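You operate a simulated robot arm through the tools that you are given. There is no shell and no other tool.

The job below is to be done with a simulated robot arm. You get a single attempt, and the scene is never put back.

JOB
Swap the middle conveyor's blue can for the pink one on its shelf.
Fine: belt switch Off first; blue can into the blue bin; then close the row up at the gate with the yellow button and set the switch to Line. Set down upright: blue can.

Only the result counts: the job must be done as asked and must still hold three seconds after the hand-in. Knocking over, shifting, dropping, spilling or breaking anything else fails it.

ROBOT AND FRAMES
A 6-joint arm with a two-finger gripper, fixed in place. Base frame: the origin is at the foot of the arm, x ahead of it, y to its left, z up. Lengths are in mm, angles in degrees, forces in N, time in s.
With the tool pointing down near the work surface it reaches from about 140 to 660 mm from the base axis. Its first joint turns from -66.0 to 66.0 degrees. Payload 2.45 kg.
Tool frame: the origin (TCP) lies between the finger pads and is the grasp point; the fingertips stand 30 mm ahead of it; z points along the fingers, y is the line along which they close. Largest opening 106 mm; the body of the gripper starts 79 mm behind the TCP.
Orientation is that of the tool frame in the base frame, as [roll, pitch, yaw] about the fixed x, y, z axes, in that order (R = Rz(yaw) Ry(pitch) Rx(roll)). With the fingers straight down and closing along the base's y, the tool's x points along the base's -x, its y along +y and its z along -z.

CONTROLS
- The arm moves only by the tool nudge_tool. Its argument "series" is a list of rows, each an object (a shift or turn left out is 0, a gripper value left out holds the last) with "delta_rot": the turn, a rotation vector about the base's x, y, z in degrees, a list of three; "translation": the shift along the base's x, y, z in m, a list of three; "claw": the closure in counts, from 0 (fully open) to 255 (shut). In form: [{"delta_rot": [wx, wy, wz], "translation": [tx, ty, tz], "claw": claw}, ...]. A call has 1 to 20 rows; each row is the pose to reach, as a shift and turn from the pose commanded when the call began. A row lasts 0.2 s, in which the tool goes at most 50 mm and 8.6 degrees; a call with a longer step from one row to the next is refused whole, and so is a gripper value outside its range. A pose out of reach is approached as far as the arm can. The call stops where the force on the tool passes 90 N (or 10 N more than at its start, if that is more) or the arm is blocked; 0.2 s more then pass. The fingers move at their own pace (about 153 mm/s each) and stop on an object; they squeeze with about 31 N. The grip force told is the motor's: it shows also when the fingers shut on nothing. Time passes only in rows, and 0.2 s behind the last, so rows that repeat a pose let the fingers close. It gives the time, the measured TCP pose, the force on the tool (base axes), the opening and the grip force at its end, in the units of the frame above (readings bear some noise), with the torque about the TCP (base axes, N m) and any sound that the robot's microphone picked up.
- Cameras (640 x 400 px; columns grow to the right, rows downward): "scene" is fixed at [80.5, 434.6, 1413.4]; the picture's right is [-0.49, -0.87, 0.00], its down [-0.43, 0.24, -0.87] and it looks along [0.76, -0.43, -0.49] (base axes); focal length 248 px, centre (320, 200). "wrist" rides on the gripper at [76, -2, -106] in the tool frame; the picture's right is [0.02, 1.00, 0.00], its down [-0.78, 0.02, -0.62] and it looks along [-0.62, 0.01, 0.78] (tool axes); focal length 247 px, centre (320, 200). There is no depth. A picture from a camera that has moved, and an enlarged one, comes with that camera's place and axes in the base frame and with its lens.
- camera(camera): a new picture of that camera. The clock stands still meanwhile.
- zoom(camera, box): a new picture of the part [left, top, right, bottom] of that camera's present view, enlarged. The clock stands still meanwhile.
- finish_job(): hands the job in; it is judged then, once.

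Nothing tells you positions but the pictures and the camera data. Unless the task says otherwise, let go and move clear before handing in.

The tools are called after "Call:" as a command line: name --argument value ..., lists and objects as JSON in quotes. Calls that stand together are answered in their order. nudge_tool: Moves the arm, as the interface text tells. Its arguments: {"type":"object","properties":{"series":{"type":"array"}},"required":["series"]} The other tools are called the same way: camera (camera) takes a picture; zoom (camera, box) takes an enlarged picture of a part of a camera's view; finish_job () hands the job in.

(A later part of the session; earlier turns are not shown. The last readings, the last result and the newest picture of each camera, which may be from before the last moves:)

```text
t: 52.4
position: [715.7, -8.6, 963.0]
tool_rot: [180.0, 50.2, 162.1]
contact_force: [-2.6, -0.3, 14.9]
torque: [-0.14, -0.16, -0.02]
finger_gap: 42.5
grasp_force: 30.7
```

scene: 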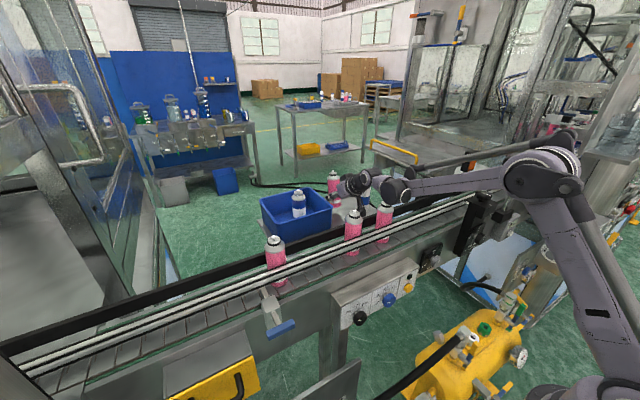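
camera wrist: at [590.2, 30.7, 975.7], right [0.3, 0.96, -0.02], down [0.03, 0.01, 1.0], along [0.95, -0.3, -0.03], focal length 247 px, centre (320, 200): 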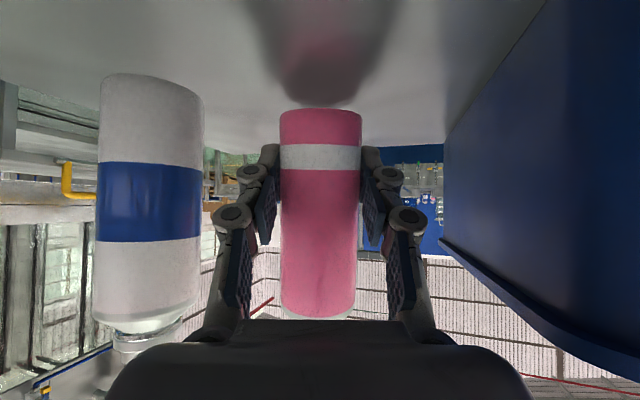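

Contact is at the front edge (about +18 mm ahead of the grip), which is the restoring side. I'll rock the can flat about that edge by moving slightly backward along the tool heading while lowering.

Call:
nudge_tool --series '[{"translation": [-0.0012, 0.0004, -0.0005], "claw": 255}, {"translation": [-0.0024, 0.0008, -0.001]}, {"translation": [-0.0035, 0.0012, -0.0016]}, {"translation": [-0.0035, 0.0012, -0.0016]}]'

Call:
zoom --camera "wrist" --box '[220, 60, 420, 200]'

Call:
zoom --camera "scene" --box '[310, 160, 400, 230]'

```text
t: 53.4
position: [711.6, -7.2, 962.1]
tool_rot: [179.9, 50.3, 162.0]
contact_force: [5.2, -3.5, 22.7]
torque: [-0.35, -0.73, -0.07]
finger_gap: 42.2
grasp_force: 30.6
```

```text
2.86 times, centred on (320, 130) of wrist
camera zoom: at [587.9, 31.5, 969.3], right [0.29, 0.96, -0.02], down [0.02, 0.01, 1.0], along [0.96, -0.29, -0.02], focal length 706 px, centre (320, 400)
```

zoom: 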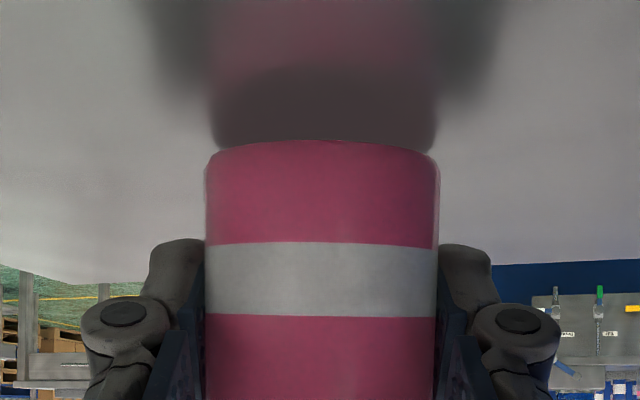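

```text
5.71 times, centred on (355, 195) of scene
camera zoom: at [80.2, 434.5, 1413.4], right [-0.49, -0.87, 0.0], down [-0.43, 0.24, -0.87], along [0.76, -0.43, -0.49], focal length 1417 px, centre (120, 229)
```

zoom: 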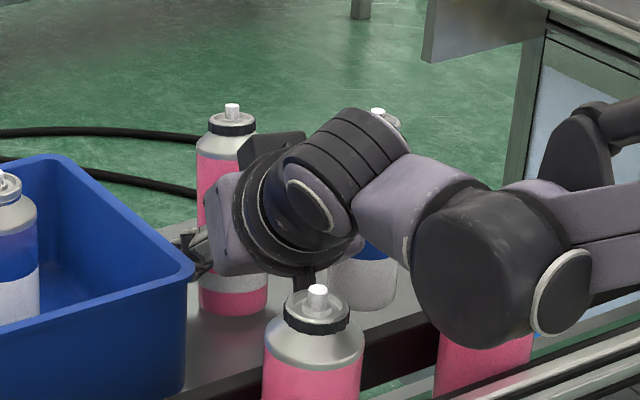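

The can is held firmly and hasn't rotated much yet. I'll continue the rocking motion a bit further.

Call:
nudge_tool --series '[{"translation": [-0.0012, 0.0004, -0.0006], "claw": 255}, {"translation": [-0.0024, 0.0008, -0.0013]}, {"translation": [-0.0035, 0.0012, -0.002]}, {"translation": [-0.0035, 0.0012, -0.002]}]'

Call:
zoom --camera "wrist" --box '[220, 60, 420, 200]'

Call:
zoom --camera "scene" --box '[310, 160, 400, 230]'

```text
t: 54.4
position: [709.1, -6.9, 958.4]
tool_rot: [179.8, 50.3, 162.0]
contact_force: [5.6, -1.2, 22.6]
torque: [-0.22, -0.71, 0.0]
finger_gap: 42.5
grasp_force: 30.9
```

```text
2.86 times, centred on (320, 130) of wrist
camera zoom: at [584.1, 33.0, 967.1], right [0.29, 0.96, -0.01], down [0.02, 0.01, 1.0], along [0.96, -0.29, -0.02], focal length 706 px, centre (320, 400)
```

zoom: 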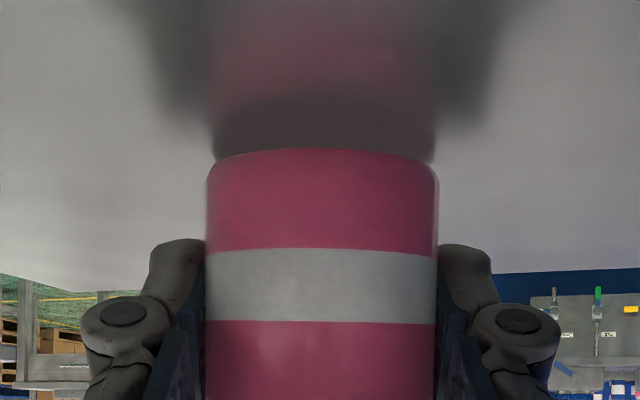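

```text
5.71 times, centred on (355, 195) of scene
camera zoom: at [80.2, 434.6, 1413.4], right [-0.49, -0.87, 0.0], down [-0.43, 0.24, -0.87], along [0.76, -0.43, -0.49], focal length 1417 px, centre (120, 229)
```

zoom: 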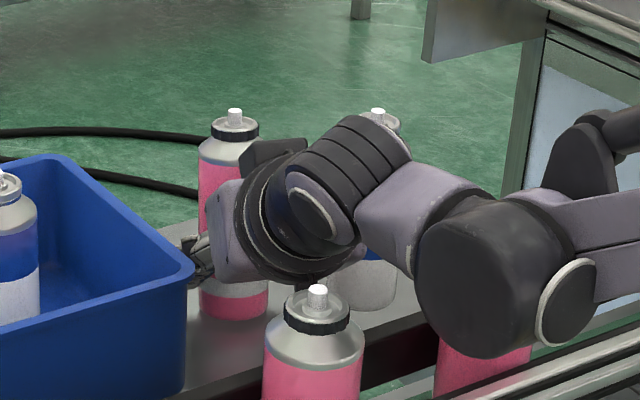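

The can is now rocking upright in the grip. One more small step the same way.

Call:
nudge_tool --series '[{"translation": [-0.0012, 0.0004, -0.0004], "claw": 255}, {"translation": [-0.0024, 0.0008, -0.0008]}, {"translation": [-0.0024, 0.0008, -0.0008]}]'

Call:
camera --camera "wrist"

Call:
zoom --camera "scene" --box '[330, 160, 390, 210]'

```text
t: 55.2
position: [707.4, -5.1, 958.3]
tool_rot: [179.9, 50.5, 161.9]
contact_force: [6.6, 0.0, 23.6]
torque: [-0.12, -0.76, 0.01]
finger_gap: 42.4
grasp_force: 31.0
```

```text
taken
camera wrist: at [581.5, 33.5, 966.2], right [0.29, 0.96, -0.01], down [0.02, 0.01, 1.0], along [0.96, -0.29, -0.02], focal length 247 px, centre (320, 200)
```

wrist: 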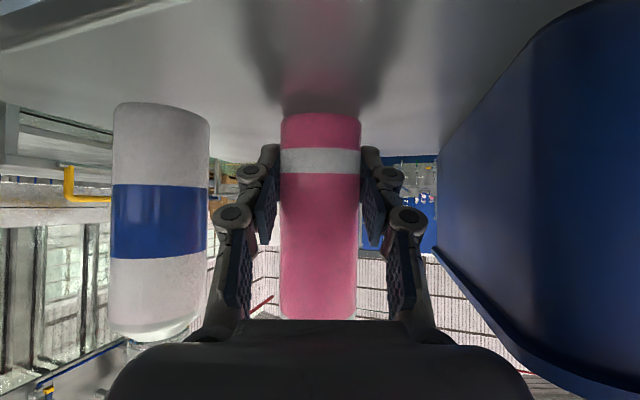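

```text
8.00 times, centred on (360, 185) of scene
camera zoom: at [80.2, 434.6, 1413.4], right [-0.49, -0.87, 0.0], down [-0.43, 0.24, -0.87], along [0.76, -0.43, -0.49], focal length 1984 px, centre (0, 320)
```

zoom: 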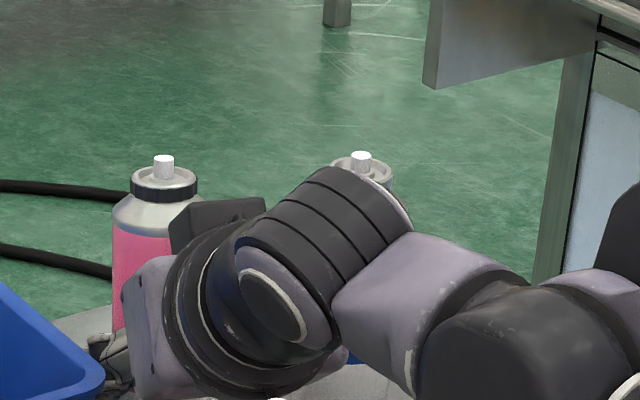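

Call:
nudge_tool --series '[{"translation": [-0.0012, 0.0004, -0.0003], "claw": 255}, {"translation": [-0.0026, 0.0008, -0.0006]}, {"translation": [-0.0026, 0.0008, -0.0006]}]'

Call:
zoom --camera "wrist" --box '[220, 80, 420, 220]'

```text
t: 56.0
position: [704.5, -5.1, 958.9]
tool_rot: [179.7, 50.4, 162.0]
contact_force: [6.1, -3.3, 22.2]
torque: [-0.28, -0.81, -0.03]
finger_gap: 42.4
grasp_force: 31.0
```

```text
2.86 times, centred on (320, 150) of wrist
camera zoom: at [579.0, 34.1, 966.0], right [0.29, 0.96, -0.01], down [0.02, 0.01, 1.0], along [0.96, -0.29, -0.02], focal length 706 px, centre (320, 343)
```

zoom: 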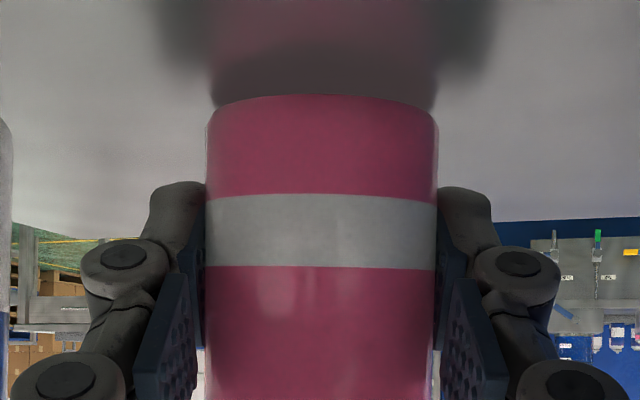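

Only about 3–5° of lean is left, far below its tipping angle, so I'll open gently and let it settle flat.

Call:
nudge_tool --series '[{"translation": [0, 0, 0.0008], "claw": 160}, {"translation": [0, 0, 0.0012], "claw": 148}, {"translation": [0, 0, 0.0012], "claw": 142}, {"translation": [0, 0, 0.0012], "claw": 134}, {"translation": [0, 0, 0.0012], "claw": 124}, {"translation": [0, 0, 0.0012], "claw": 118}, {"translation": [0, 0, 0.0012], "claw": 118}]'

Call:
camera --camera "wrist"

Call:
zoom --camera "scene" --box '[310, 150, 430, 240]'

```text
t: 57.6
position: [703.0, -5.0, 957.4]
tool_rot: [-180.0, 50.0, 162.0]
contact_force: [0.4, 0.5, -0.1]
torque: [0.0, -0.03, 0.02]
finger_gap: 57.2
grasp_force: 0.0
```

```text
taken
camera wrist: at [578.5, 34.6, 966.6], right [0.3, 0.96, -0.02], down [0.03, 0.01, 1.0], along [0.95, -0.3, -0.03], focal length 247 px, centre (320, 200)
```

wrist: 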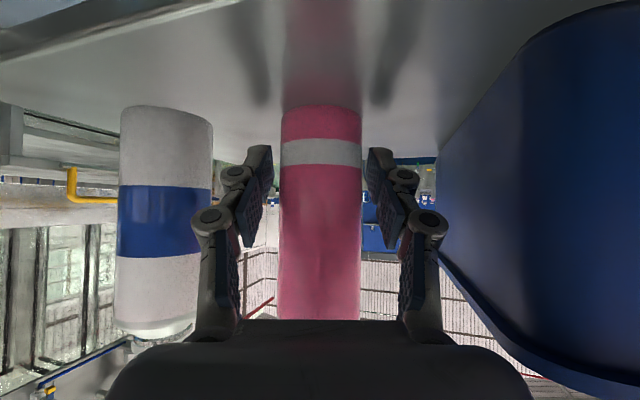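

```text
4.44 times, centred on (370, 195) of scene
camera zoom: at [80.5, 434.6, 1413.4], right [-0.49, -0.87, 0.0], down [-0.43, 0.24, -0.87], along [0.76, -0.43, -0.49], focal length 1102 px, centre (98, 222)
```

zoom: 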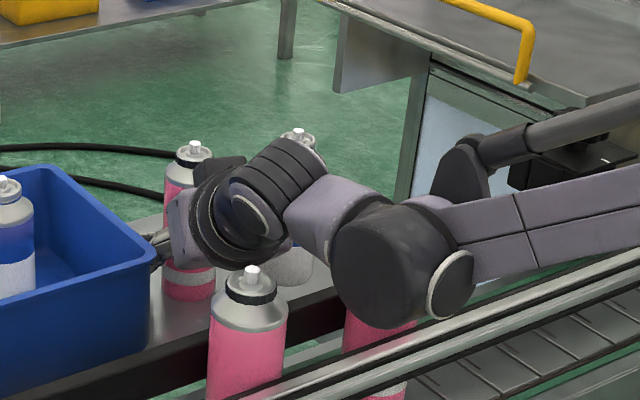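

The pink can stands upright on the shelf again at about (703, -5). I'll rise straight up clear of it, then bring the tool back to a steep tilt above it.

Call:
nudge_tool --series '[{"translation": [0, 0, 0.02], "claw": 118}, {"translation": [0, 0, 0.05]}, {"translation": [0, 0, 0.085]}, {"translation": [0, 0, 0.12]}, {"translation": [0, 0, 0.15]}, {"translation": [0, 0, 0.15]}]'

Call:
camera --camera "wrist"

Call:
camera --camera "scene"

```text
t: 59.0
position: [704.2, -3.6, 1108.0]
tool_rot: [-180.0, 50.0, 162.0]
contact_force: [-0.6, -0.1, 0.3]
torque: [0.0, 0.01, 0.01]
finger_gap: 57.0
grasp_force: 0.0
```

```text
taken
camera wrist: at [578.6, 36.0, 1117.2], right [0.3, 0.96, -0.02], down [0.03, 0.01, 1.0], along [0.95, -0.3, -0.03], focal length 247 px, centre (320, 200)
```

wrist: 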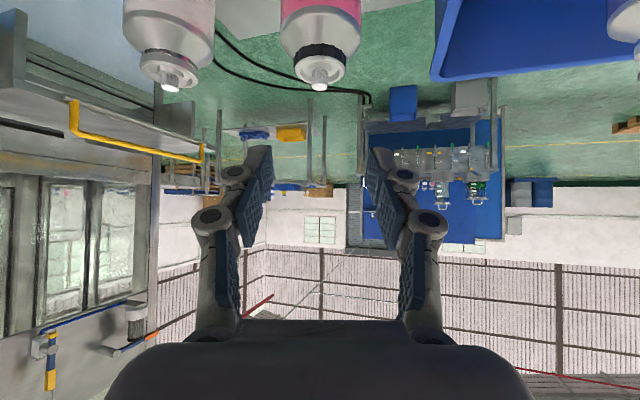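

```text
taken
```

scene: 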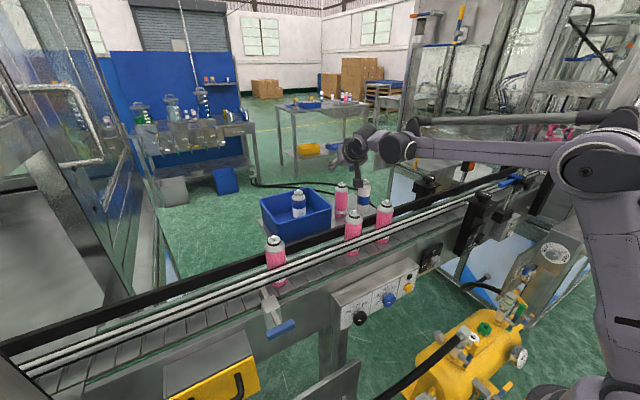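

Everything is standing. Now I'll bring the yaw back to straight, then the tilt to about 20°.

Call:
nudge_tool --series '[{"translation": [-0.01, 0, 0.005], "delta_rot": [0, 0, 6], "claw": 118}, {"translation": [-0.025, 0, 0.01], "delta_rot": [0, 0, 12]}, {"translation": [-0.04, 0, 0.015], "delta_rot": [0, 0, 18]}, {"translation": [-0.04, 0, 0.015], "delta_rot": [0, 0, 18]}]'

Call:
nudge_tool --series '[{"translation": [0, 0, 0], "delta_rot": [0, 6, 0], "claw": 118}, {"translation": [0, 0, 0], "delta_rot": [0, 12, 0]}, {"translation": [0, 0, 0], "delta_rot": [0, 18, 0]}, {"translation": [0, 0, 0], "delta_rot": [0, 24, 0]}, {"translation": [0, 0, 0], "delta_rot": [0, 30, 0]}, {"translation": [0, 0, 0], "delta_rot": [0, 30, 0]}]'

Call:
camera --camera "wrist"

Call:
zoom --camera "scene" --box '[290, 140, 410, 230]'

```text
t: 60.0
position: [664.1, -5.2, 1123.8]
tool_rot: [179.9, 50.1, -180.0]
contact_force: [-0.9, -0.2, 0.1]
torque: [0.0, -0.01, 0.0]
finger_gap: 56.7
grasp_force: 0.1
```

```text
t: 61.4
position: [663.8, -5.4, 1123.2]
tool_rot: [179.9, 20.0, -179.9]
contact_force: [0.1, 0.2, -0.3]
torque: [0.02, 0.03, 0.0]
finger_gap: 56.6
grasp_force: 0.2
```

```text
taken
camera wrist: at [554.7, -5.5, 1195.8], right [-0.02, 1.0, -0.01], down [0.52, 0.02, 0.85], along [0.85, 0.01, -0.52], focal length 247 px, centre (320, 200)
```

wrist: 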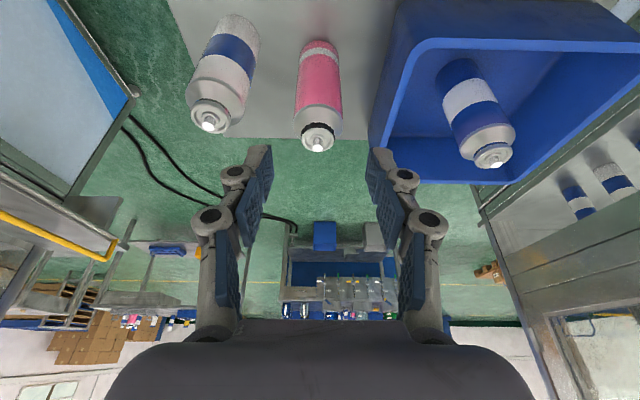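

```text
4.44 times, centred on (350, 185) of scene
camera zoom: at [80.6, 434.6, 1413.4], right [-0.49, -0.87, 0.0], down [-0.43, 0.24, -0.87], along [0.76, -0.43, -0.49], focal length 1102 px, centre (187, 267)
```

zoom: 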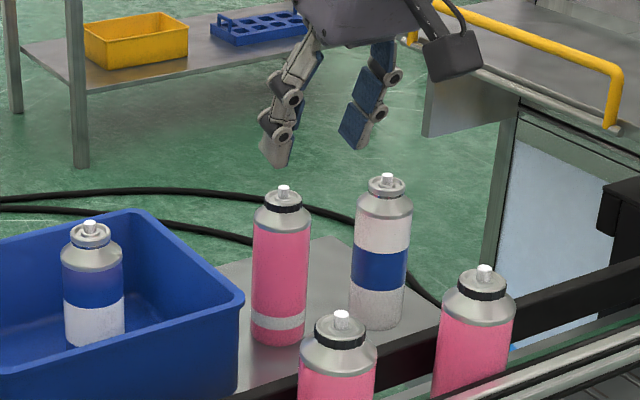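

The pink stands upright at about (708, -6), with its top at z≈1046. I'll approach above it to refine the alignment.

Call:
nudge_tool --series '[{"translation": [0.015, -0.001, -0.015], "claw": 118}, {"translation": [0.03, -0.002, -0.03]}, {"translation": [0.0376, -0.0023, -0.042]}, {"translation": [0.0376, -0.0023, -0.042]}]'

Call:
zoom --camera "wrist" --box '[220, 60, 420, 220]'

Call:
zoom --camera "scene" --box '[300, 150, 400, 225]'

```text
t: 62.4
position: [701.9, -6.1, 1080.5]
tool_rot: [-180.0, 20.1, -180.0]
contact_force: [0.2, 0.3, 0.9]
torque: [0.04, 0.01, 0.0]
finger_gap: 57.0
grasp_force: 0.0
```

```text
2.50 times, centred on (320, 140) of wrist
camera zoom: at [593.3, -7.1, 1152.7], right [-0.02, 1.0, -0.01], down [0.52, 0.02, 0.85], along [0.85, 0.01, -0.52], focal length 617 px, centre (320, 350)
```

zoom: 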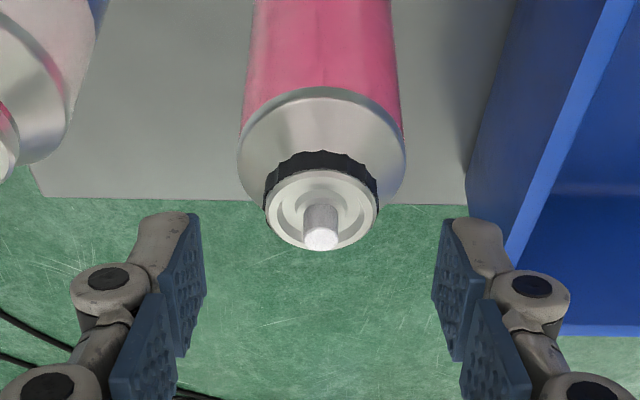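

```text
5.33 times, centred on (350, 188) of scene
camera zoom: at [80.6, 434.6, 1413.4], right [-0.49, -0.87, 0.0], down [-0.43, 0.24, -0.87], along [0.76, -0.43, -0.49], focal length 1322 px, centre (160, 267)
```

zoom: 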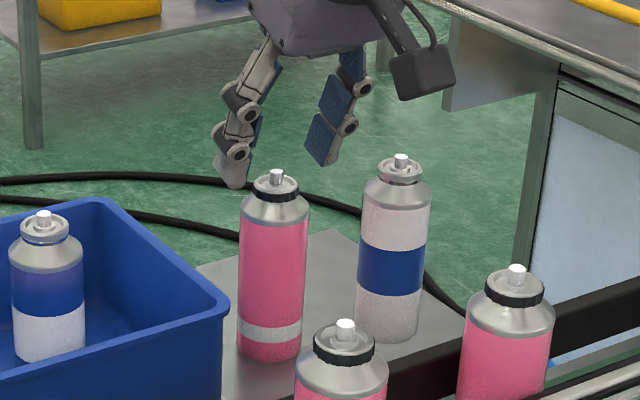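

The pink can axis is about (712, -6). I'll return to the same 25° tilt as used for the blue can, so I can compare its position in the grip directly, then descend to grasp height.

Call:
nudge_tool --series '[{"translation": [0.004, -0.0003, 0], "delta_rot": [0, -5, 0], "claw": 118}, {"translation": [0.0105, -0.0006, -0.005], "delta_rot": [0, -5, 0]}, {"translation": [0.0105, -0.0006, -0.025], "delta_rot": [0, -5, 0]}, {"translation": [0.0105, -0.0006, -0.045], "delta_rot": [0, -5, 0]}, {"translation": [0.0105, -0.0006, -0.045], "delta_rot": [0, -5, 0]}]'

Call:
camera --camera "wrist"

Call:
zoom --camera "scene" --box '[300, 150, 400, 225]'

```text
t: 63.6
position: [711.7, -6.8, 1036.0]
tool_rot: [-180.0, 25.0, 180.0]
contact_force: [-0.2, 0.0, 0.8]
torque: [-0.01, -0.03, -0.01]
finger_gap: 57.0
grasp_force: 0.1
```

```text
taken
camera wrist: at [597.1, -7.9, 1099.1], right [-0.02, 1.0, -0.01], down [0.45, 0.02, 0.89], along [0.89, 0.01, -0.45], focal length 247 px, centre (320, 200)
```

wrist: 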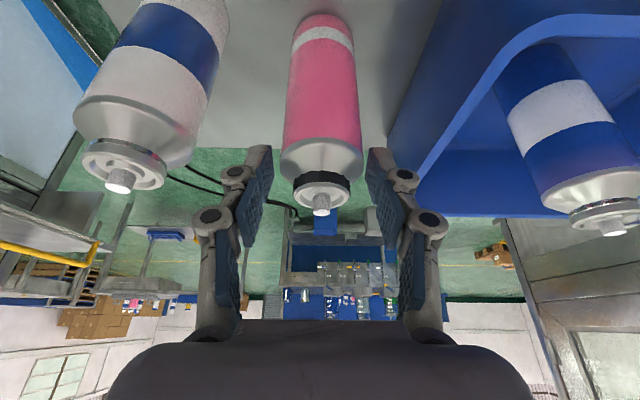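

```text
5.33 times, centred on (350, 188) of scene
camera zoom: at [80.5, 434.6, 1413.4], right [-0.49, -0.87, 0.0], down [-0.43, 0.24, -0.87], along [0.76, -0.43, -0.49], focal length 1322 px, centre (160, 267)
```

zoom: 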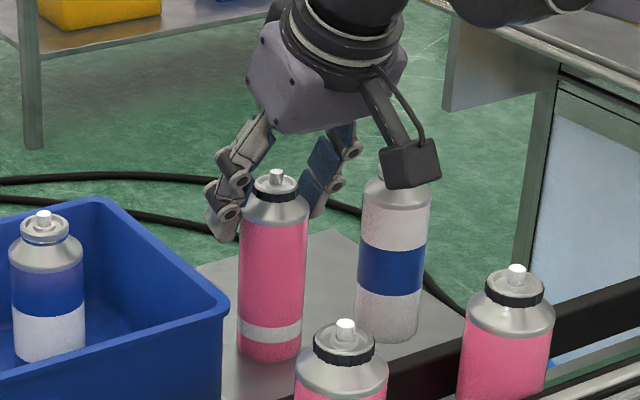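

Nozzle at (713, -6, 1049); the TCP is at x≈711, so it has the same offset as for the blue can. Descending the last 22 mm and closing.

Call:
nudge_tool --series '[{"translation": [0.0005, 0, -0.012], "claw": 118}, {"translation": [0.0005, 0, -0.022]}, {"translation": [0.0005, 0, -0.022]}, {"translation": [0.0005, 0, -0.022], "claw": 150}, {"translation": [0.0005, 0, -0.022], "claw": 255}, {"translation": [0.0005, 0, -0.022], "claw": 255}, {"translation": [0.0005, 0, -0.022], "claw": 255}]'

Call:
camera --camera "wrist"

```text
t: 65.2
position: [712.2, -8.1, 1014.0]
tool_rot: [180.0, 25.0, 180.0]
contact_force: [-0.2, 0.5, -0.1]
torque: [0.01, 0.01, -0.01]
finger_gap: 42.8
grasp_force: 30.9
```

```text
taken
camera wrist: at [597.4, -8.4, 1077.0], right [-0.02, 1.0, -0.01], down [0.45, 0.02, 0.89], along [0.89, 0.01, -0.45], focal length 247 px, centre (320, 200)
```

wrist: 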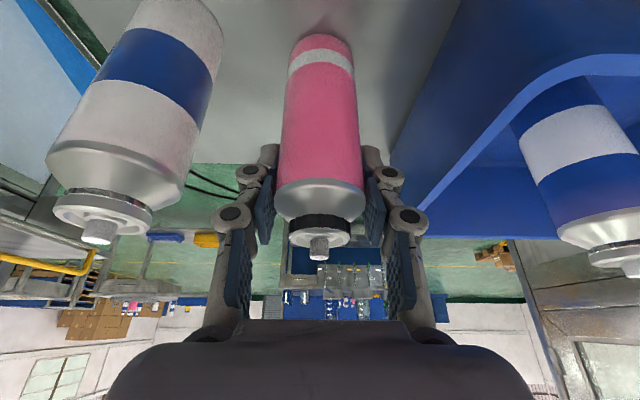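

The grip now matches the blue can's (42.8 mm, same picture). Lifting, pulling back to x≈611, then shifting to y≈206.

Call:
nudge_tool --series '[{"translation": [0, 0, 0.01], "claw": 255}, {"translation": [0, 0, 0.03]}, {"translation": [0, 0, 0.055]}, {"translation": [-0.002, 0, 0.085]}, {"translation": [-0.02, 0, 0.11]}, {"translation": [-0.045, 0, 0.135]}, {"translation": [-0.075, 0, 0.15]}, {"translation": [-0.1, 0, 0.16]}, {"translation": [-0.101, 0.02, 0.16]}, {"translation": [-0.101, 0.055, 0.16]}, {"translation": [-0.101, 0.09, 0.16]}, {"translation": [-0.101, 0.125, 0.16]}, {"translation": [-0.101, 0.16, 0.16]}, {"translation": [-0.101, 0.195, 0.16]}, {"translation": [-0.101, 0.212, 0.16]}, {"translation": [-0.101, 0.212, 0.16]}]'

Call:
camera --camera "wrist"

Call:
zoom --camera "scene" --box '[240, 140, 420, 280]'

```text
t: 68.6
position: [610.3, 205.5, 1175.1]
tool_rot: [180.0, 25.0, -179.9]
contact_force: [-0.1, 0.1, -0.4]
torque: [0.04, -0.03, 0.0]
finger_gap: 42.7
grasp_force: 31.1
```

```text
taken
camera wrist: at [495.5, 204.0, 1237.8], right [-0.02, 1.0, -0.01], down [0.45, 0.02, 0.89], along [0.89, 0.01, -0.45], focal length 247 px, centre (320, 200)
```

wrist: 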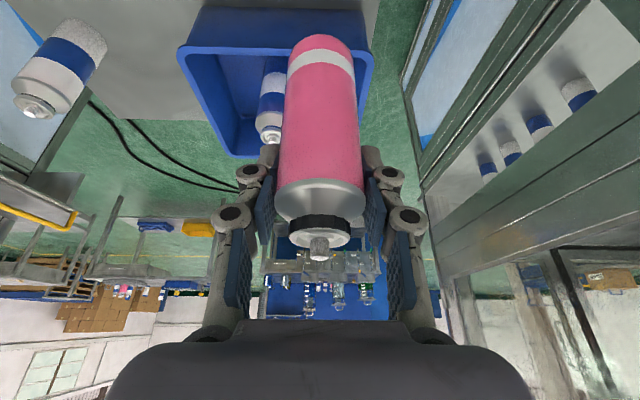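

```text
2.86 times, centred on (330, 210) of scene
camera zoom: at [80.5, 434.7, 1413.4], right [-0.49, -0.87, 0.0], down [-0.43, 0.24, -0.87], along [0.76, -0.43, -0.49], focal length 708 px, centre (291, 171)
```

zoom: 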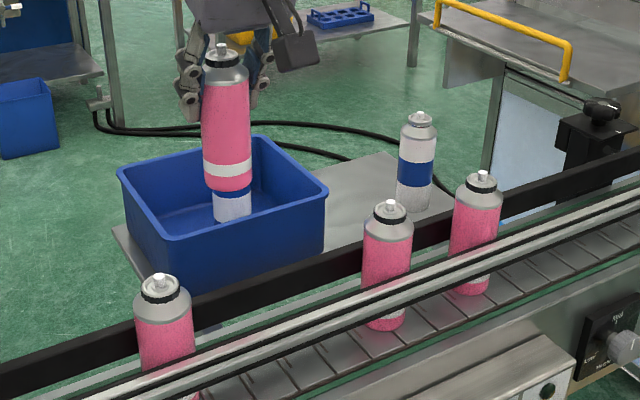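

The pink can is carried clear. Before lowering, I'll measure precisely how it sits in the grip, and view the lane.

Call:
zoom --camera "wrist" --box '[250, 20, 390, 150]'

Call:
zoom --camera "wrist" --box '[250, 140, 390, 270]'

Call:
zoom --camera "scene" --box '[270, 200, 400, 290]'

```text
3.08 times, centred on (320, 85) of wrist
camera zoom: at [495.5, 204.0, 1237.8], right [-0.02, 1.0, -0.01], down [0.45, 0.02, 0.89], along [0.89, 0.01, -0.45], focal length 760 px, centre (320, 554)
```

zoom: 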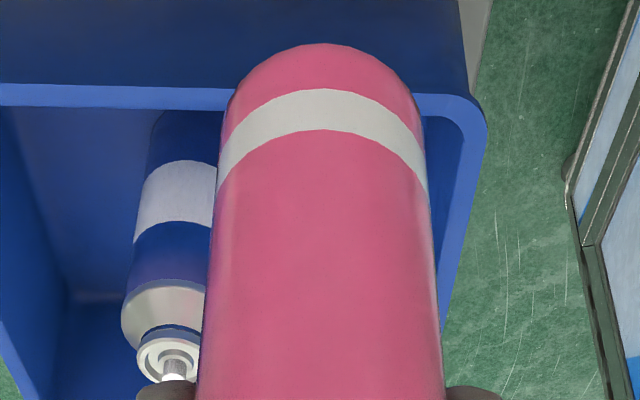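

```text
3.08 times, centred on (320, 205) of wrist
camera zoom: at [495.5, 204.0, 1237.8], right [-0.02, 1.0, -0.01], down [0.45, 0.02, 0.89], along [0.89, 0.01, -0.45], focal length 760 px, centre (320, 185)
```

zoom: 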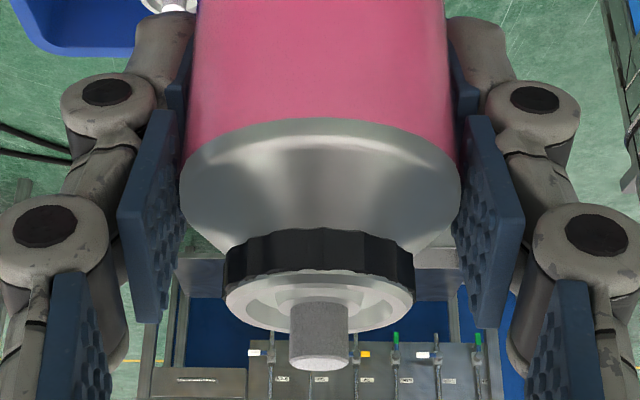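

```text
4.44 times, centred on (335, 245) of scene
camera zoom: at [80.5, 434.7, 1413.4], right [-0.49, -0.87, 0.0], down [-0.43, 0.24, -0.87], along [0.76, -0.43, -0.49], focal length 1102 px, centre (253, 0)
```

zoom: 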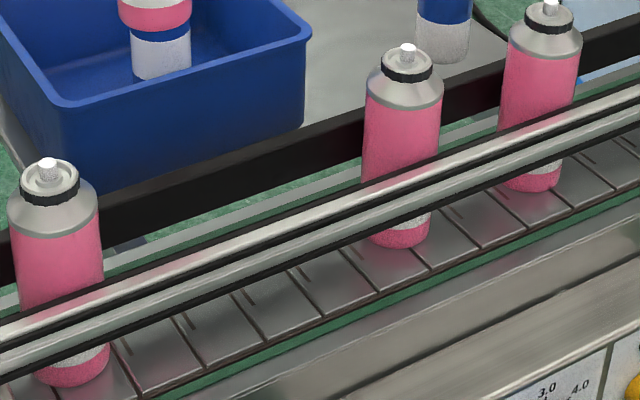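

By the apparent width of the can, it sits about 8–10 mm nearer (-x) in the fingers than the blue did. That explains the rail contact, and it would put the fingertips into the back rail if I compensated. I'll set it back on the shelf and re-grip it centred.

Call:
nudge_tool --series '[{"translation": [0, -0.02, 0], "claw": 255}, {"translation": [0, -0.055, 0]}, {"translation": [0, -0.09, 0]}, {"translation": [0, -0.125, 0]}, {"translation": [0, -0.16, 0]}, {"translation": [0, -0.19, 0]}, {"translation": [0, -0.208, 0]}, {"translation": [0.02, -0.208, -0.01]}, {"translation": [0.05, -0.208, -0.03]}, {"translation": [0.075, -0.208, -0.055]}, {"translation": [0.09, -0.208, -0.085]}, {"translation": [0.091, -0.208, -0.115]}, {"translation": [0.091, -0.208, -0.135]}, {"translation": [0.091, -0.208, -0.145]}, {"translation": [0.091, -0.208, -0.145]}]'

Call:
camera --camera "wrist"

Call:
zoom --camera "scene" --box '[290, 150, 410, 240]'

```text
t: 71.8
position: [702.2, -3.6, 1029.0]
tool_rot: [179.9, 25.0, 180.0]
contact_force: [0.1, 0.0, 0.0]
torque: [0.0, -0.02, 0.0]
finger_gap: 42.6
grasp_force: 31.0
```

```text
taken
camera wrist: at [587.7, -5.0, 1092.0], right [-0.02, 1.0, -0.01], down [0.45, 0.02, 0.89], along [0.89, 0.01, -0.45], focal length 247 px, centre (320, 200)
```

wrist: 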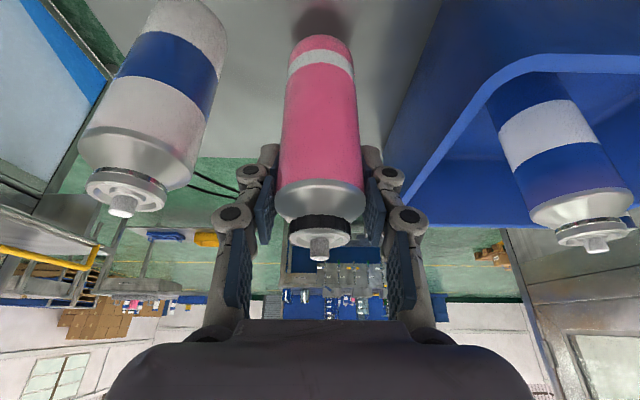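

```text
4.44 times, centred on (350, 195) of scene
camera zoom: at [80.6, 434.6, 1413.4], right [-0.49, -0.87, 0.0], down [-0.43, 0.24, -0.87], along [0.76, -0.43, -0.49], focal length 1102 px, centre (187, 222)
```

zoom: 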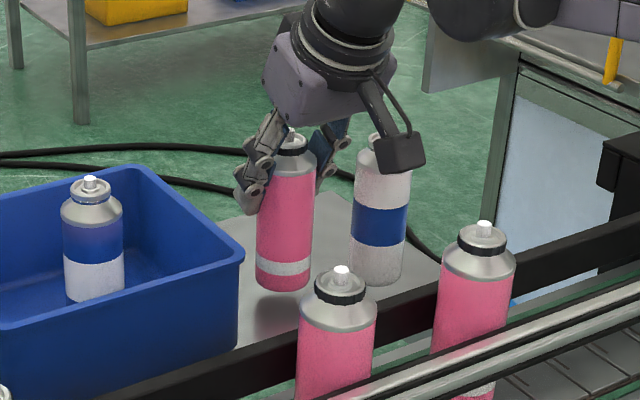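

The can was picked up with the camera at z=1077, so it needs 15 mm more. Lowering to just above contact, then finely.

Call:
nudge_tool --series '[{"translation": [0, 0, -0.006], "claw": 255}, {"translation": [0, 0, -0.012]}, {"translation": [0, 0, -0.0145]}, {"translation": [0, 0, -0.0155]}, {"translation": [0, 0, -0.0155]}]'

```text
t: 73.0
position: [702.6, -4.3, 1013.2]
tool_rot: [-180.0, 25.2, 179.9]
contact_force: [-4.3, 0.1, 10.2]
torque: [0.05, 0.4, 0.06]
finger_gap: 42.8
grasp_force: 31.2
```

Call:
nudge_tool --series '[{"translation": [0, 0, 0.0005], "claw": 255}, {"translation": [0, 0, 0.0005], "claw": 150}, {"translation": [0, 0, 0.0005], "claw": 142}, {"translation": [0, 0, 0.0005], "claw": 130}, {"translation": [0, 0, 0.0005], "claw": 118}, {"translation": [0, 0, 0.0005], "claw": 118}]'

Call:
camera --camera "wrist"

Call:
zoom --camera "wrist" --box '[250, 140, 390, 270]'

```text
t: 74.4
position: [704.3, -4.7, 1013.9]
tool_rot: [180.0, 25.0, 180.0]
contact_force: [0.4, 0.5, -0.4]
torque: [-0.01, 0.0, -0.01]
finger_gap: 57.0
grasp_force: 0.1
```

```text
taken
camera wrist: at [588.0, -5.1, 1076.5], right [-0.02, 1.0, -0.01], down [0.45, 0.02, 0.89], along [0.89, 0.01, -0.45], focal length 247 px, centre (320, 200)
```

wrist: 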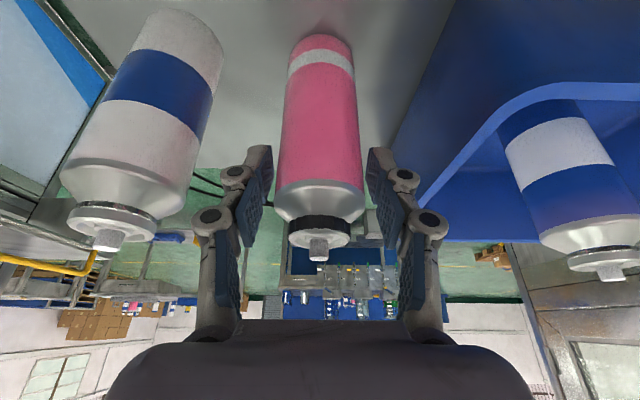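

```text
3.08 times, centred on (320, 205) of wrist
camera zoom: at [588.0, -5.1, 1076.5], right [-0.02, 1.0, -0.01], down [0.45, 0.02, 0.89], along [0.89, 0.01, -0.45], focal length 760 px, centre (320, 185)
```

zoom: 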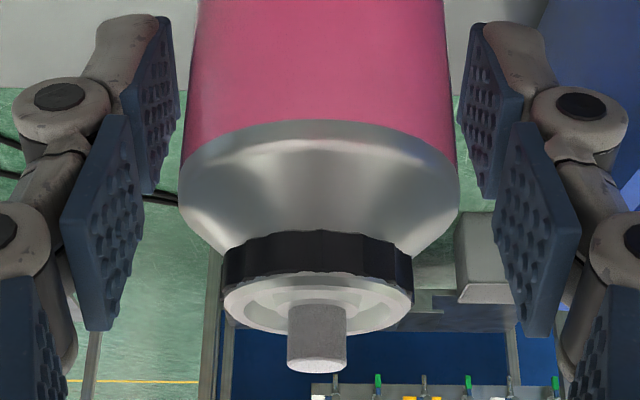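

The can stands on the shelf. I'll measure the cans' true diameter with close zooms, to know exactly how far off-centre it is in the fingers.

Call:
zoom --camera "scene" --box '[335, 200, 375, 260]'

Call:
zoom --camera "scene" --box '[285, 180, 315, 225]'

Call:
zoom --camera "scene" --box '[325, 170, 365, 225]'

```text
6.67 times, centred on (355, 230) of scene
camera zoom: at [80.5, 434.6, 1413.4], right [-0.49, -0.87, 0.0], down [-0.43, 0.24, -0.87], along [0.76, -0.43, -0.49], focal length 1653 px, centre (87, 0)
```

zoom: 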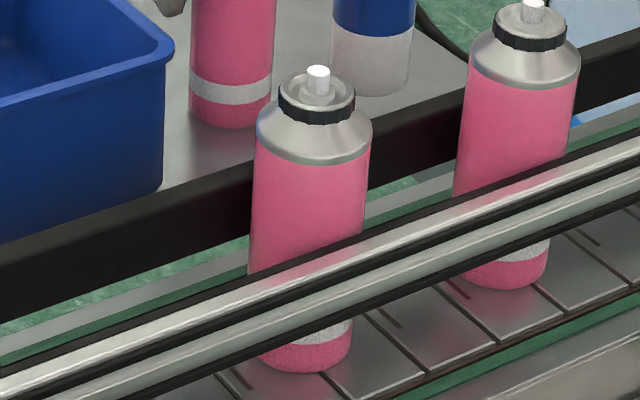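

```text
8.89 times, centred on (300, 202) of scene
camera zoom: at [80.5, 434.6, 1413.4], right [-0.49, -0.87, 0.0], down [-0.43, 0.24, -0.87], along [0.76, -0.43, -0.49], focal length 2204 px, centre (498, 178)
```

zoom: 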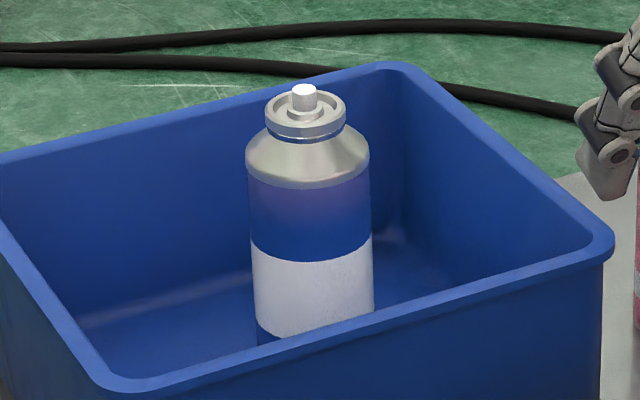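

```text
7.27 times, centred on (345, 198) of scene
camera zoom: at [80.5, 434.6, 1413.4], right [-0.49, -0.87, 0.0], down [-0.43, 0.24, -0.87], along [0.76, -0.43, -0.49], focal length 1803 px, centre (138, 218)
```

zoom: 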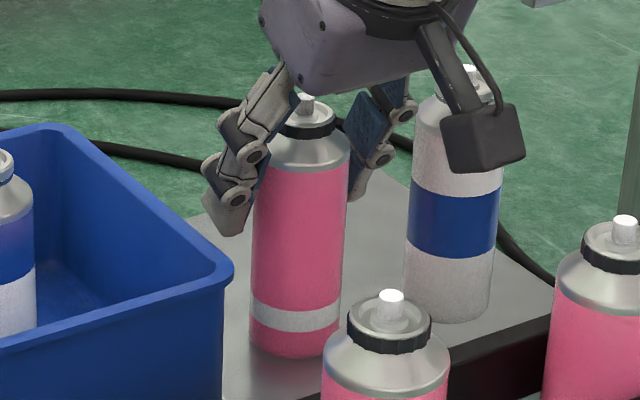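

The cans measure about 44 mm, so this one sits about 5 mm nearer than the TCP. I'll shift the open gripper back 5 mm and up 3 mm, then re-grip it centred.

Call:
nudge_tool --series '[{"translation": [-0.0025, 0, 0.0015], "claw": 118}, {"translation": [-0.005, 0, 0.003]}, {"translation": [-0.005, 0, 0.003], "claw": 150}, {"translation": [-0.005, 0, 0.003], "claw": 255}, {"translation": [-0.005, 0, 0.003], "claw": 255}, {"translation": [-0.005, 0, 0.003], "claw": 255}]'

Call:
camera --camera "wrist"

Call:
zoom --camera "wrist" --box '[250, 140, 390, 270]'

```text
t: 75.8
position: [697.5, -4.9, 1015.7]
tool_rot: [180.0, 25.2, -180.0]
contact_force: [0.2, 0.3, 4.1]
torque: [0.05, 0.08, 0.01]
finger_gap: 43.3
grasp_force: 31.7
```

```text
taken
camera wrist: at [582.9, -5.4, 1079.5], right [-0.02, 1.0, -0.01], down [0.45, 0.02, 0.89], along [0.89, 0.01, -0.45], focal length 247 px, centre (320, 200)
```

wrist: 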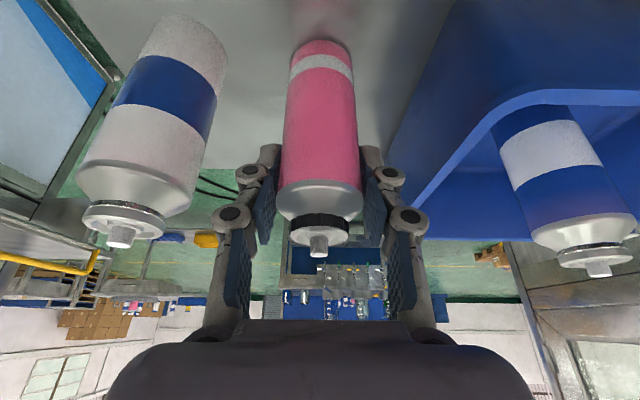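

```text
3.08 times, centred on (320, 205) of wrist
camera zoom: at [582.9, -5.4, 1079.5], right [-0.02, 1.0, -0.01], down [0.45, 0.02, 0.89], along [0.89, 0.01, -0.45], focal length 760 px, centre (320, 185)
```

zoom: 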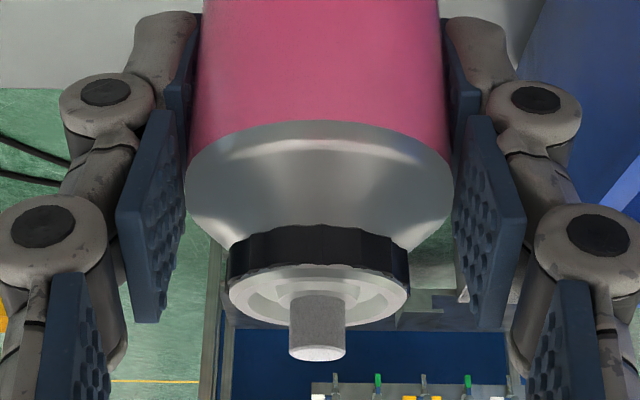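

Now the grip matches the blue one exactly (43.3 mm gap, same picture), so the blue can's pose is the right target for it. Lifting and carrying it back to the slot.

Call:
nudge_tool --series '[{"translation": [0, 0, 0.01], "claw": 255}, {"translation": [0, 0, 0.03]}, {"translation": [0, 0, 0.055]}, {"translation": [-0.002, 0, 0.085]}, {"translation": [-0.02, 0, 0.11]}, {"translation": [-0.045, 0, 0.135]}, {"translation": [-0.07, 0, 0.15]}, {"translation": [-0.087, 0, 0.158]}, {"translation": [-0.087, 0.02, 0.158]}, {"translation": [-0.087, 0.055, 0.158]}, {"translation": [-0.087, 0.09, 0.158]}, {"translation": [-0.087, 0.125, 0.158]}, {"translation": [-0.087, 0.16, 0.158]}, {"translation": [-0.087, 0.195, 0.158]}, {"translation": [-0.087, 0.2086, 0.158]}, {"translation": [-0.087, 0.2086, 0.158]}]'

Call:
nudge_tool --series '[{"translation": [-0.02, 0, 0], "claw": 255}, {"translation": [-0.05, 0, 0]}, {"translation": [-0.08, 0, 0]}, {"translation": [-0.105, 0, 0]}, {"translation": [-0.1115, 0, 0]}, {"translation": [-0.1115, 0, 0]}]'

Call:
camera --camera "wrist"

Call:
zoom --camera "scene" --box '[240, 150, 420, 290]'

```text
t: 79.2
position: [610.9, 204.0, 1174.2]
tool_rot: [-179.9, 25.1, 179.9]
contact_force: [0.3, -0.6, 0.0]
torque: [0.04, 0.0, 0.0]
finger_gap: 43.2
grasp_force: 30.5
```

```text
t: 80.6
position: [499.4, 206.0, 1174.6]
tool_rot: [179.9, 25.2, -180.0]
contact_force: [0.6, 0.1, -1.0]
torque: [0.02, 0.01, -0.01]
finger_gap: 43.2
grasp_force: 31.3
```

```text
taken
camera wrist: at [384.8, 205.2, 1238.2], right [-0.02, 1.0, -0.01], down [0.45, 0.02, 0.89], along [0.89, 0.01, -0.45], focal length 247 px, centre (320, 200)
```

wrist: 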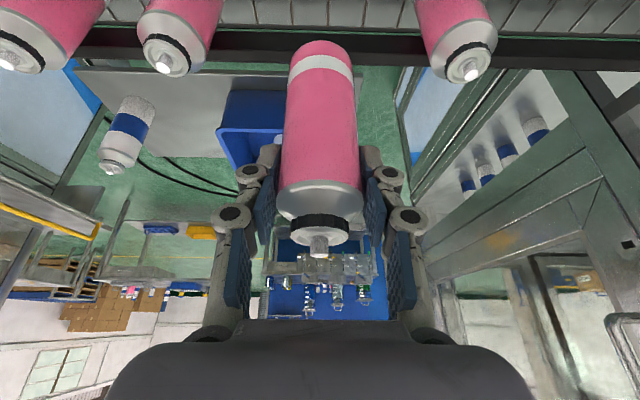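

```text
2.86 times, centred on (330, 220) of scene
camera zoom: at [80.5, 434.6, 1413.4], right [-0.49, -0.87, 0.0], down [-0.43, 0.24, -0.87], along [0.76, -0.43, -0.49], focal length 708 px, centre (291, 143)
```

zoom: 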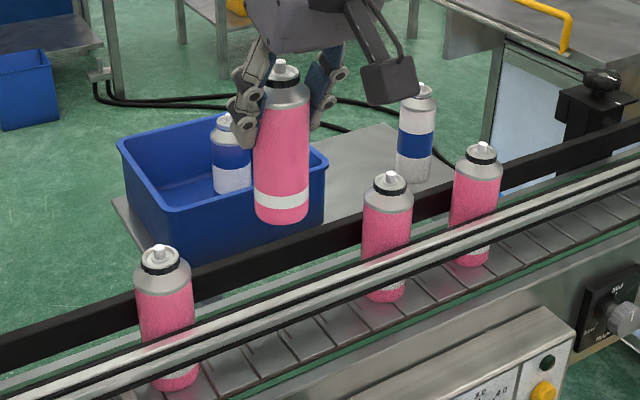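

The can's position now matches the blue's within about 1 mm in both cameras. I'll lower to just above the rail tops and check forces as the bottom enters the lane.

Call:
nudge_tool --series '[{"translation": [0.0003, -0.0005, -0.02], "claw": 255}, {"translation": [0.0007, -0.001, -0.04]}, {"translation": [0.0007, -0.001, -0.05]}, {"translation": [0.0007, -0.001, -0.055]}, {"translation": [0.0007, -0.001, -0.06]}, {"translation": [0.0007, -0.001, -0.06]}]'

Call:
zoom --camera "scene" --box '[270, 180, 380, 270]'

Call:
camera --camera "wrist"

```text
t: 82.0
position: [500.7, 205.0, 1115.1]
tool_rot: [180.0, 25.0, 180.0]
contact_force: [-0.7, -0.3, -0.7]
torque: [0.0, -0.01, -0.03]
finger_gap: 43.1
grasp_force: 31.2
```

```text
4.44 times, centred on (325, 225) of scene
camera zoom: at [80.6, 434.6, 1413.4], right [-0.49, -0.87, 0.0], down [-0.43, 0.24, -0.87], along [0.76, -0.43, -0.49], focal length 1102 px, centre (298, 89)
```

zoom: 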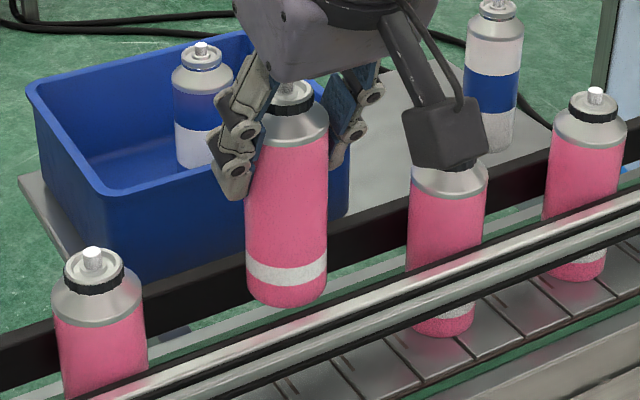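

```text
taken
camera wrist: at [384.7, 203.1, 1177.1], right [-0.02, 1.0, -0.01], down [0.45, 0.02, 0.89], along [0.89, 0.01, -0.45], focal length 247 px, centre (320, 200)
```

wrist: 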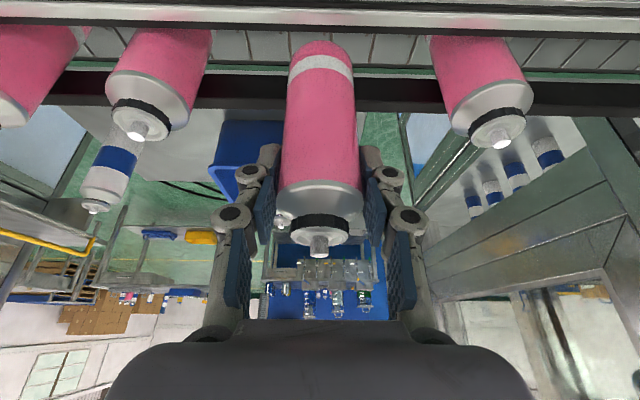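

There's no contact yet. The rail edge is at x≈476 and the can's near bottom edge at ≈479, with more room behind. I'll shift +1.5 mm in x and lower a few mm at a time, checking force.

Call:
nudge_tool --series '[{"translation": [0.0015, 0, 0], "claw": 255}, {"translation": [0.0015, 0, -0.003]}, {"translation": [0.0015, 0, -0.006]}, {"translation": [0.0015, 0, -0.006]}]'

Call:
nudge_tool --series '[{"translation": [0, 0, -0.003], "claw": 255}, {"translation": [0, 0, -0.006]}, {"translation": [0, 0, -0.006]}]'

```text
t: 83.0
position: [502.3, 203.3, 1108.8]
tool_rot: [180.0, 24.9, -180.0]
contact_force: [-1.2, -0.2, -0.7]
torque: [0.02, 0.12, 0.01]
finger_gap: 43.0
grasp_force: 31.0
```

```text
t: 83.8
position: [502.3, 202.9, 1102.6]
tool_rot: [179.9, 25.0, 180.0]
contact_force: [-2.1, 0.5, -0.7]
torque: [-0.03, 0.14, 0.01]
finger_gap: 43.1
grasp_force: 30.9
```

A light push of -2 N in x says the can's far side is touching the back rail, so the lane is about 476–524. I'll move back 1.5 mm and continue.

Call:
nudge_tool --series '[{"translation": [-0.0015, 0, 0], "claw": 255}, {"translation": [-0.0015, 0, 0]}]'

Call:
nudge_tool --series '[{"translation": [0, 0, -0.004], "claw": 255}, {"translation": [0, 0, -0.008]}, {"translation": [0, 0, -0.008]}]'

```text
t: 84.4
position: [499.0, 203.9, 1102.2]
tool_rot: [180.0, 25.0, 179.9]
contact_force: [-0.2, 0.0, -0.7]
torque: [0.0, 0.06, 0.02]
finger_gap: 43.0
grasp_force: 31.0
```

```text
t: 85.2
position: [499.7, 203.4, 1093.8]
tool_rot: [-180.0, 24.9, 180.0]
contact_force: [-0.1, -0.7, 0.5]
torque: [0.03, 0.0, 0.0]
finger_gap: 43.1
grasp_force: 30.7
```

It's free on both sides now. Continuing down between the rails.

Call:
nudge_tool --series '[{"translation": [0, 0, -0.006], "claw": 255}, {"translation": [0, 0, -0.012]}, {"translation": [0, 0, -0.018]}, {"translation": [0, 0, -0.018]}]'

Call:
nudge_tool --series '[{"translation": [0, 0, -0.006], "claw": 255}, {"translation": [0, 0, -0.012]}, {"translation": [0, 0, -0.016]}, {"translation": [0, 0, -0.016]}]'

Call:
camera --camera "wrist"

Call:
zoom --camera "scene" --box '[270, 190, 380, 280]'

```text
t: 86.2
position: [501.2, 203.4, 1075.2]
tool_rot: [179.9, 25.0, 179.9]
contact_force: [-1.0, -0.8, -1.3]
torque: [-0.01, -0.01, 0.0]
finger_gap: 43.1
grasp_force: 31.1
```

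```text
t: 87.2
position: [500.1, 203.5, 1059.9]
tool_rot: [-180.0, 25.0, -180.0]
contact_force: [0.8, 0.2, 0.1]
torque: [0.01, -0.02, 0.04]
finger_gap: 43.1
grasp_force: 30.8
```

```text
taken
camera wrist: at [384.9, 203.2, 1123.3], right [-0.02, 1.0, -0.01], down [0.45, 0.02, 0.89], along [0.89, 0.01, -0.45], focal length 247 px, centre (320, 200)
```

wrist: 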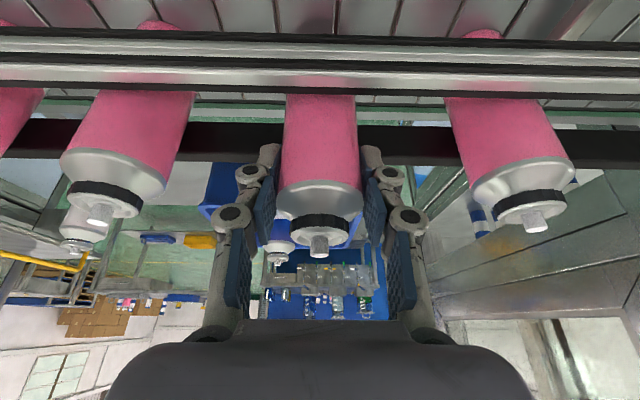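

```text
4.44 times, centred on (325, 235) of scene
camera zoom: at [80.6, 434.6, 1413.4], right [-0.49, -0.87, 0.0], down [-0.43, 0.24, -0.87], along [0.76, -0.43, -0.49], focal length 1102 px, centre (298, 44)
```

zoom: 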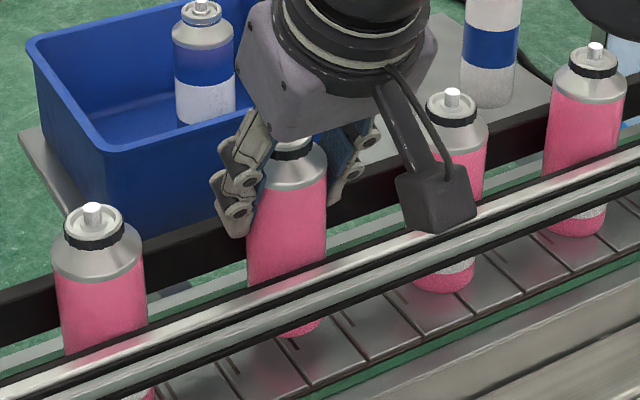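

The can is in the lane, with roughly 12–15 mm left to the belt. Lowering, then by feel.

Call:
nudge_tool --series '[{"translation": [0, 0, -0.004], "claw": 255}, {"translation": [0, 0, -0.008]}, {"translation": [0, 0, -0.009]}, {"translation": [0, 0, -0.009]}]'

Call:
nudge_tool --series '[{"translation": [0, 0, -0.0015], "claw": 255}, {"translation": [0, 0, -0.002]}, {"translation": [0, 0, -0.002]}]'

```text
t: 88.2
position: [500.1, 203.9, 1051.3]
tool_rot: [-180.0, 25.0, 179.9]
contact_force: [-0.5, 0.3, 0.1]
torque: [0.02, 0.03, 0.0]
finger_gap: 43.2
grasp_force: 31.2
```

```text
t: 89.0
position: [500.8, 203.0, 1050.3]
tool_rot: [179.9, 24.9, 180.0]
contact_force: [-0.5, -0.1, 0.3]
torque: [-0.04, 0.0, -0.01]
finger_gap: 43.2
grasp_force: 31.3
```

Call:
nudge_tool --series '[{"translation": [0, 0, -0.001], "claw": 255}, {"translation": [0, 0, -0.002]}, {"translation": [0, 0, -0.002]}]'

Call:
camera --camera "wrist"

```text
t: 89.8
position: [498.5, 202.4, 1047.8]
tool_rot: [-180.0, 25.0, 180.0]
contact_force: [0.6, 0.6, -0.5]
torque: [-0.02, 0.01, 0.02]
finger_gap: 42.8
grasp_force: 31.3
```

```text
taken
camera wrist: at [384.0, 202.9, 1110.6], right [-0.02, 1.0, -0.01], down [0.45, 0.02, 0.89], along [0.89, 0.01, -0.45], focal length 247 px, centre (320, 200)
```

wrist: 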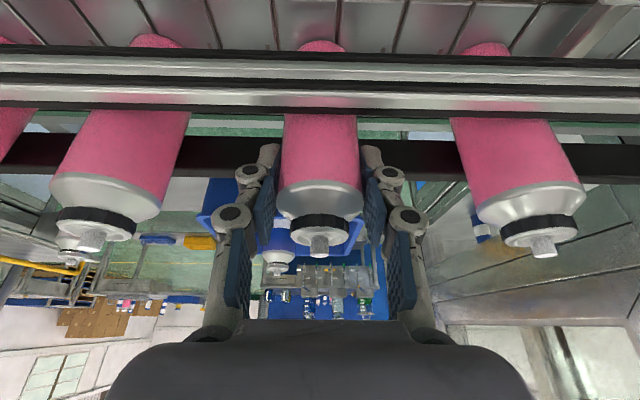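

Call:
nudge_tool --series '[{"translation": [0, 0, -0.001], "claw": 255}, {"translation": [0, 0, -0.0015]}, {"translation": [0, 0, -0.0015]}]'

```text
t: 90.6
position: [500.2, 203.3, 1046.7]
tool_rot: [179.9, 25.0, 179.9]
contact_force: [-1.2, -0.3, 3.3]
torque: [0.07, 0.1, 0.05]
finger_gap: 43.0
grasp_force: 30.7
```

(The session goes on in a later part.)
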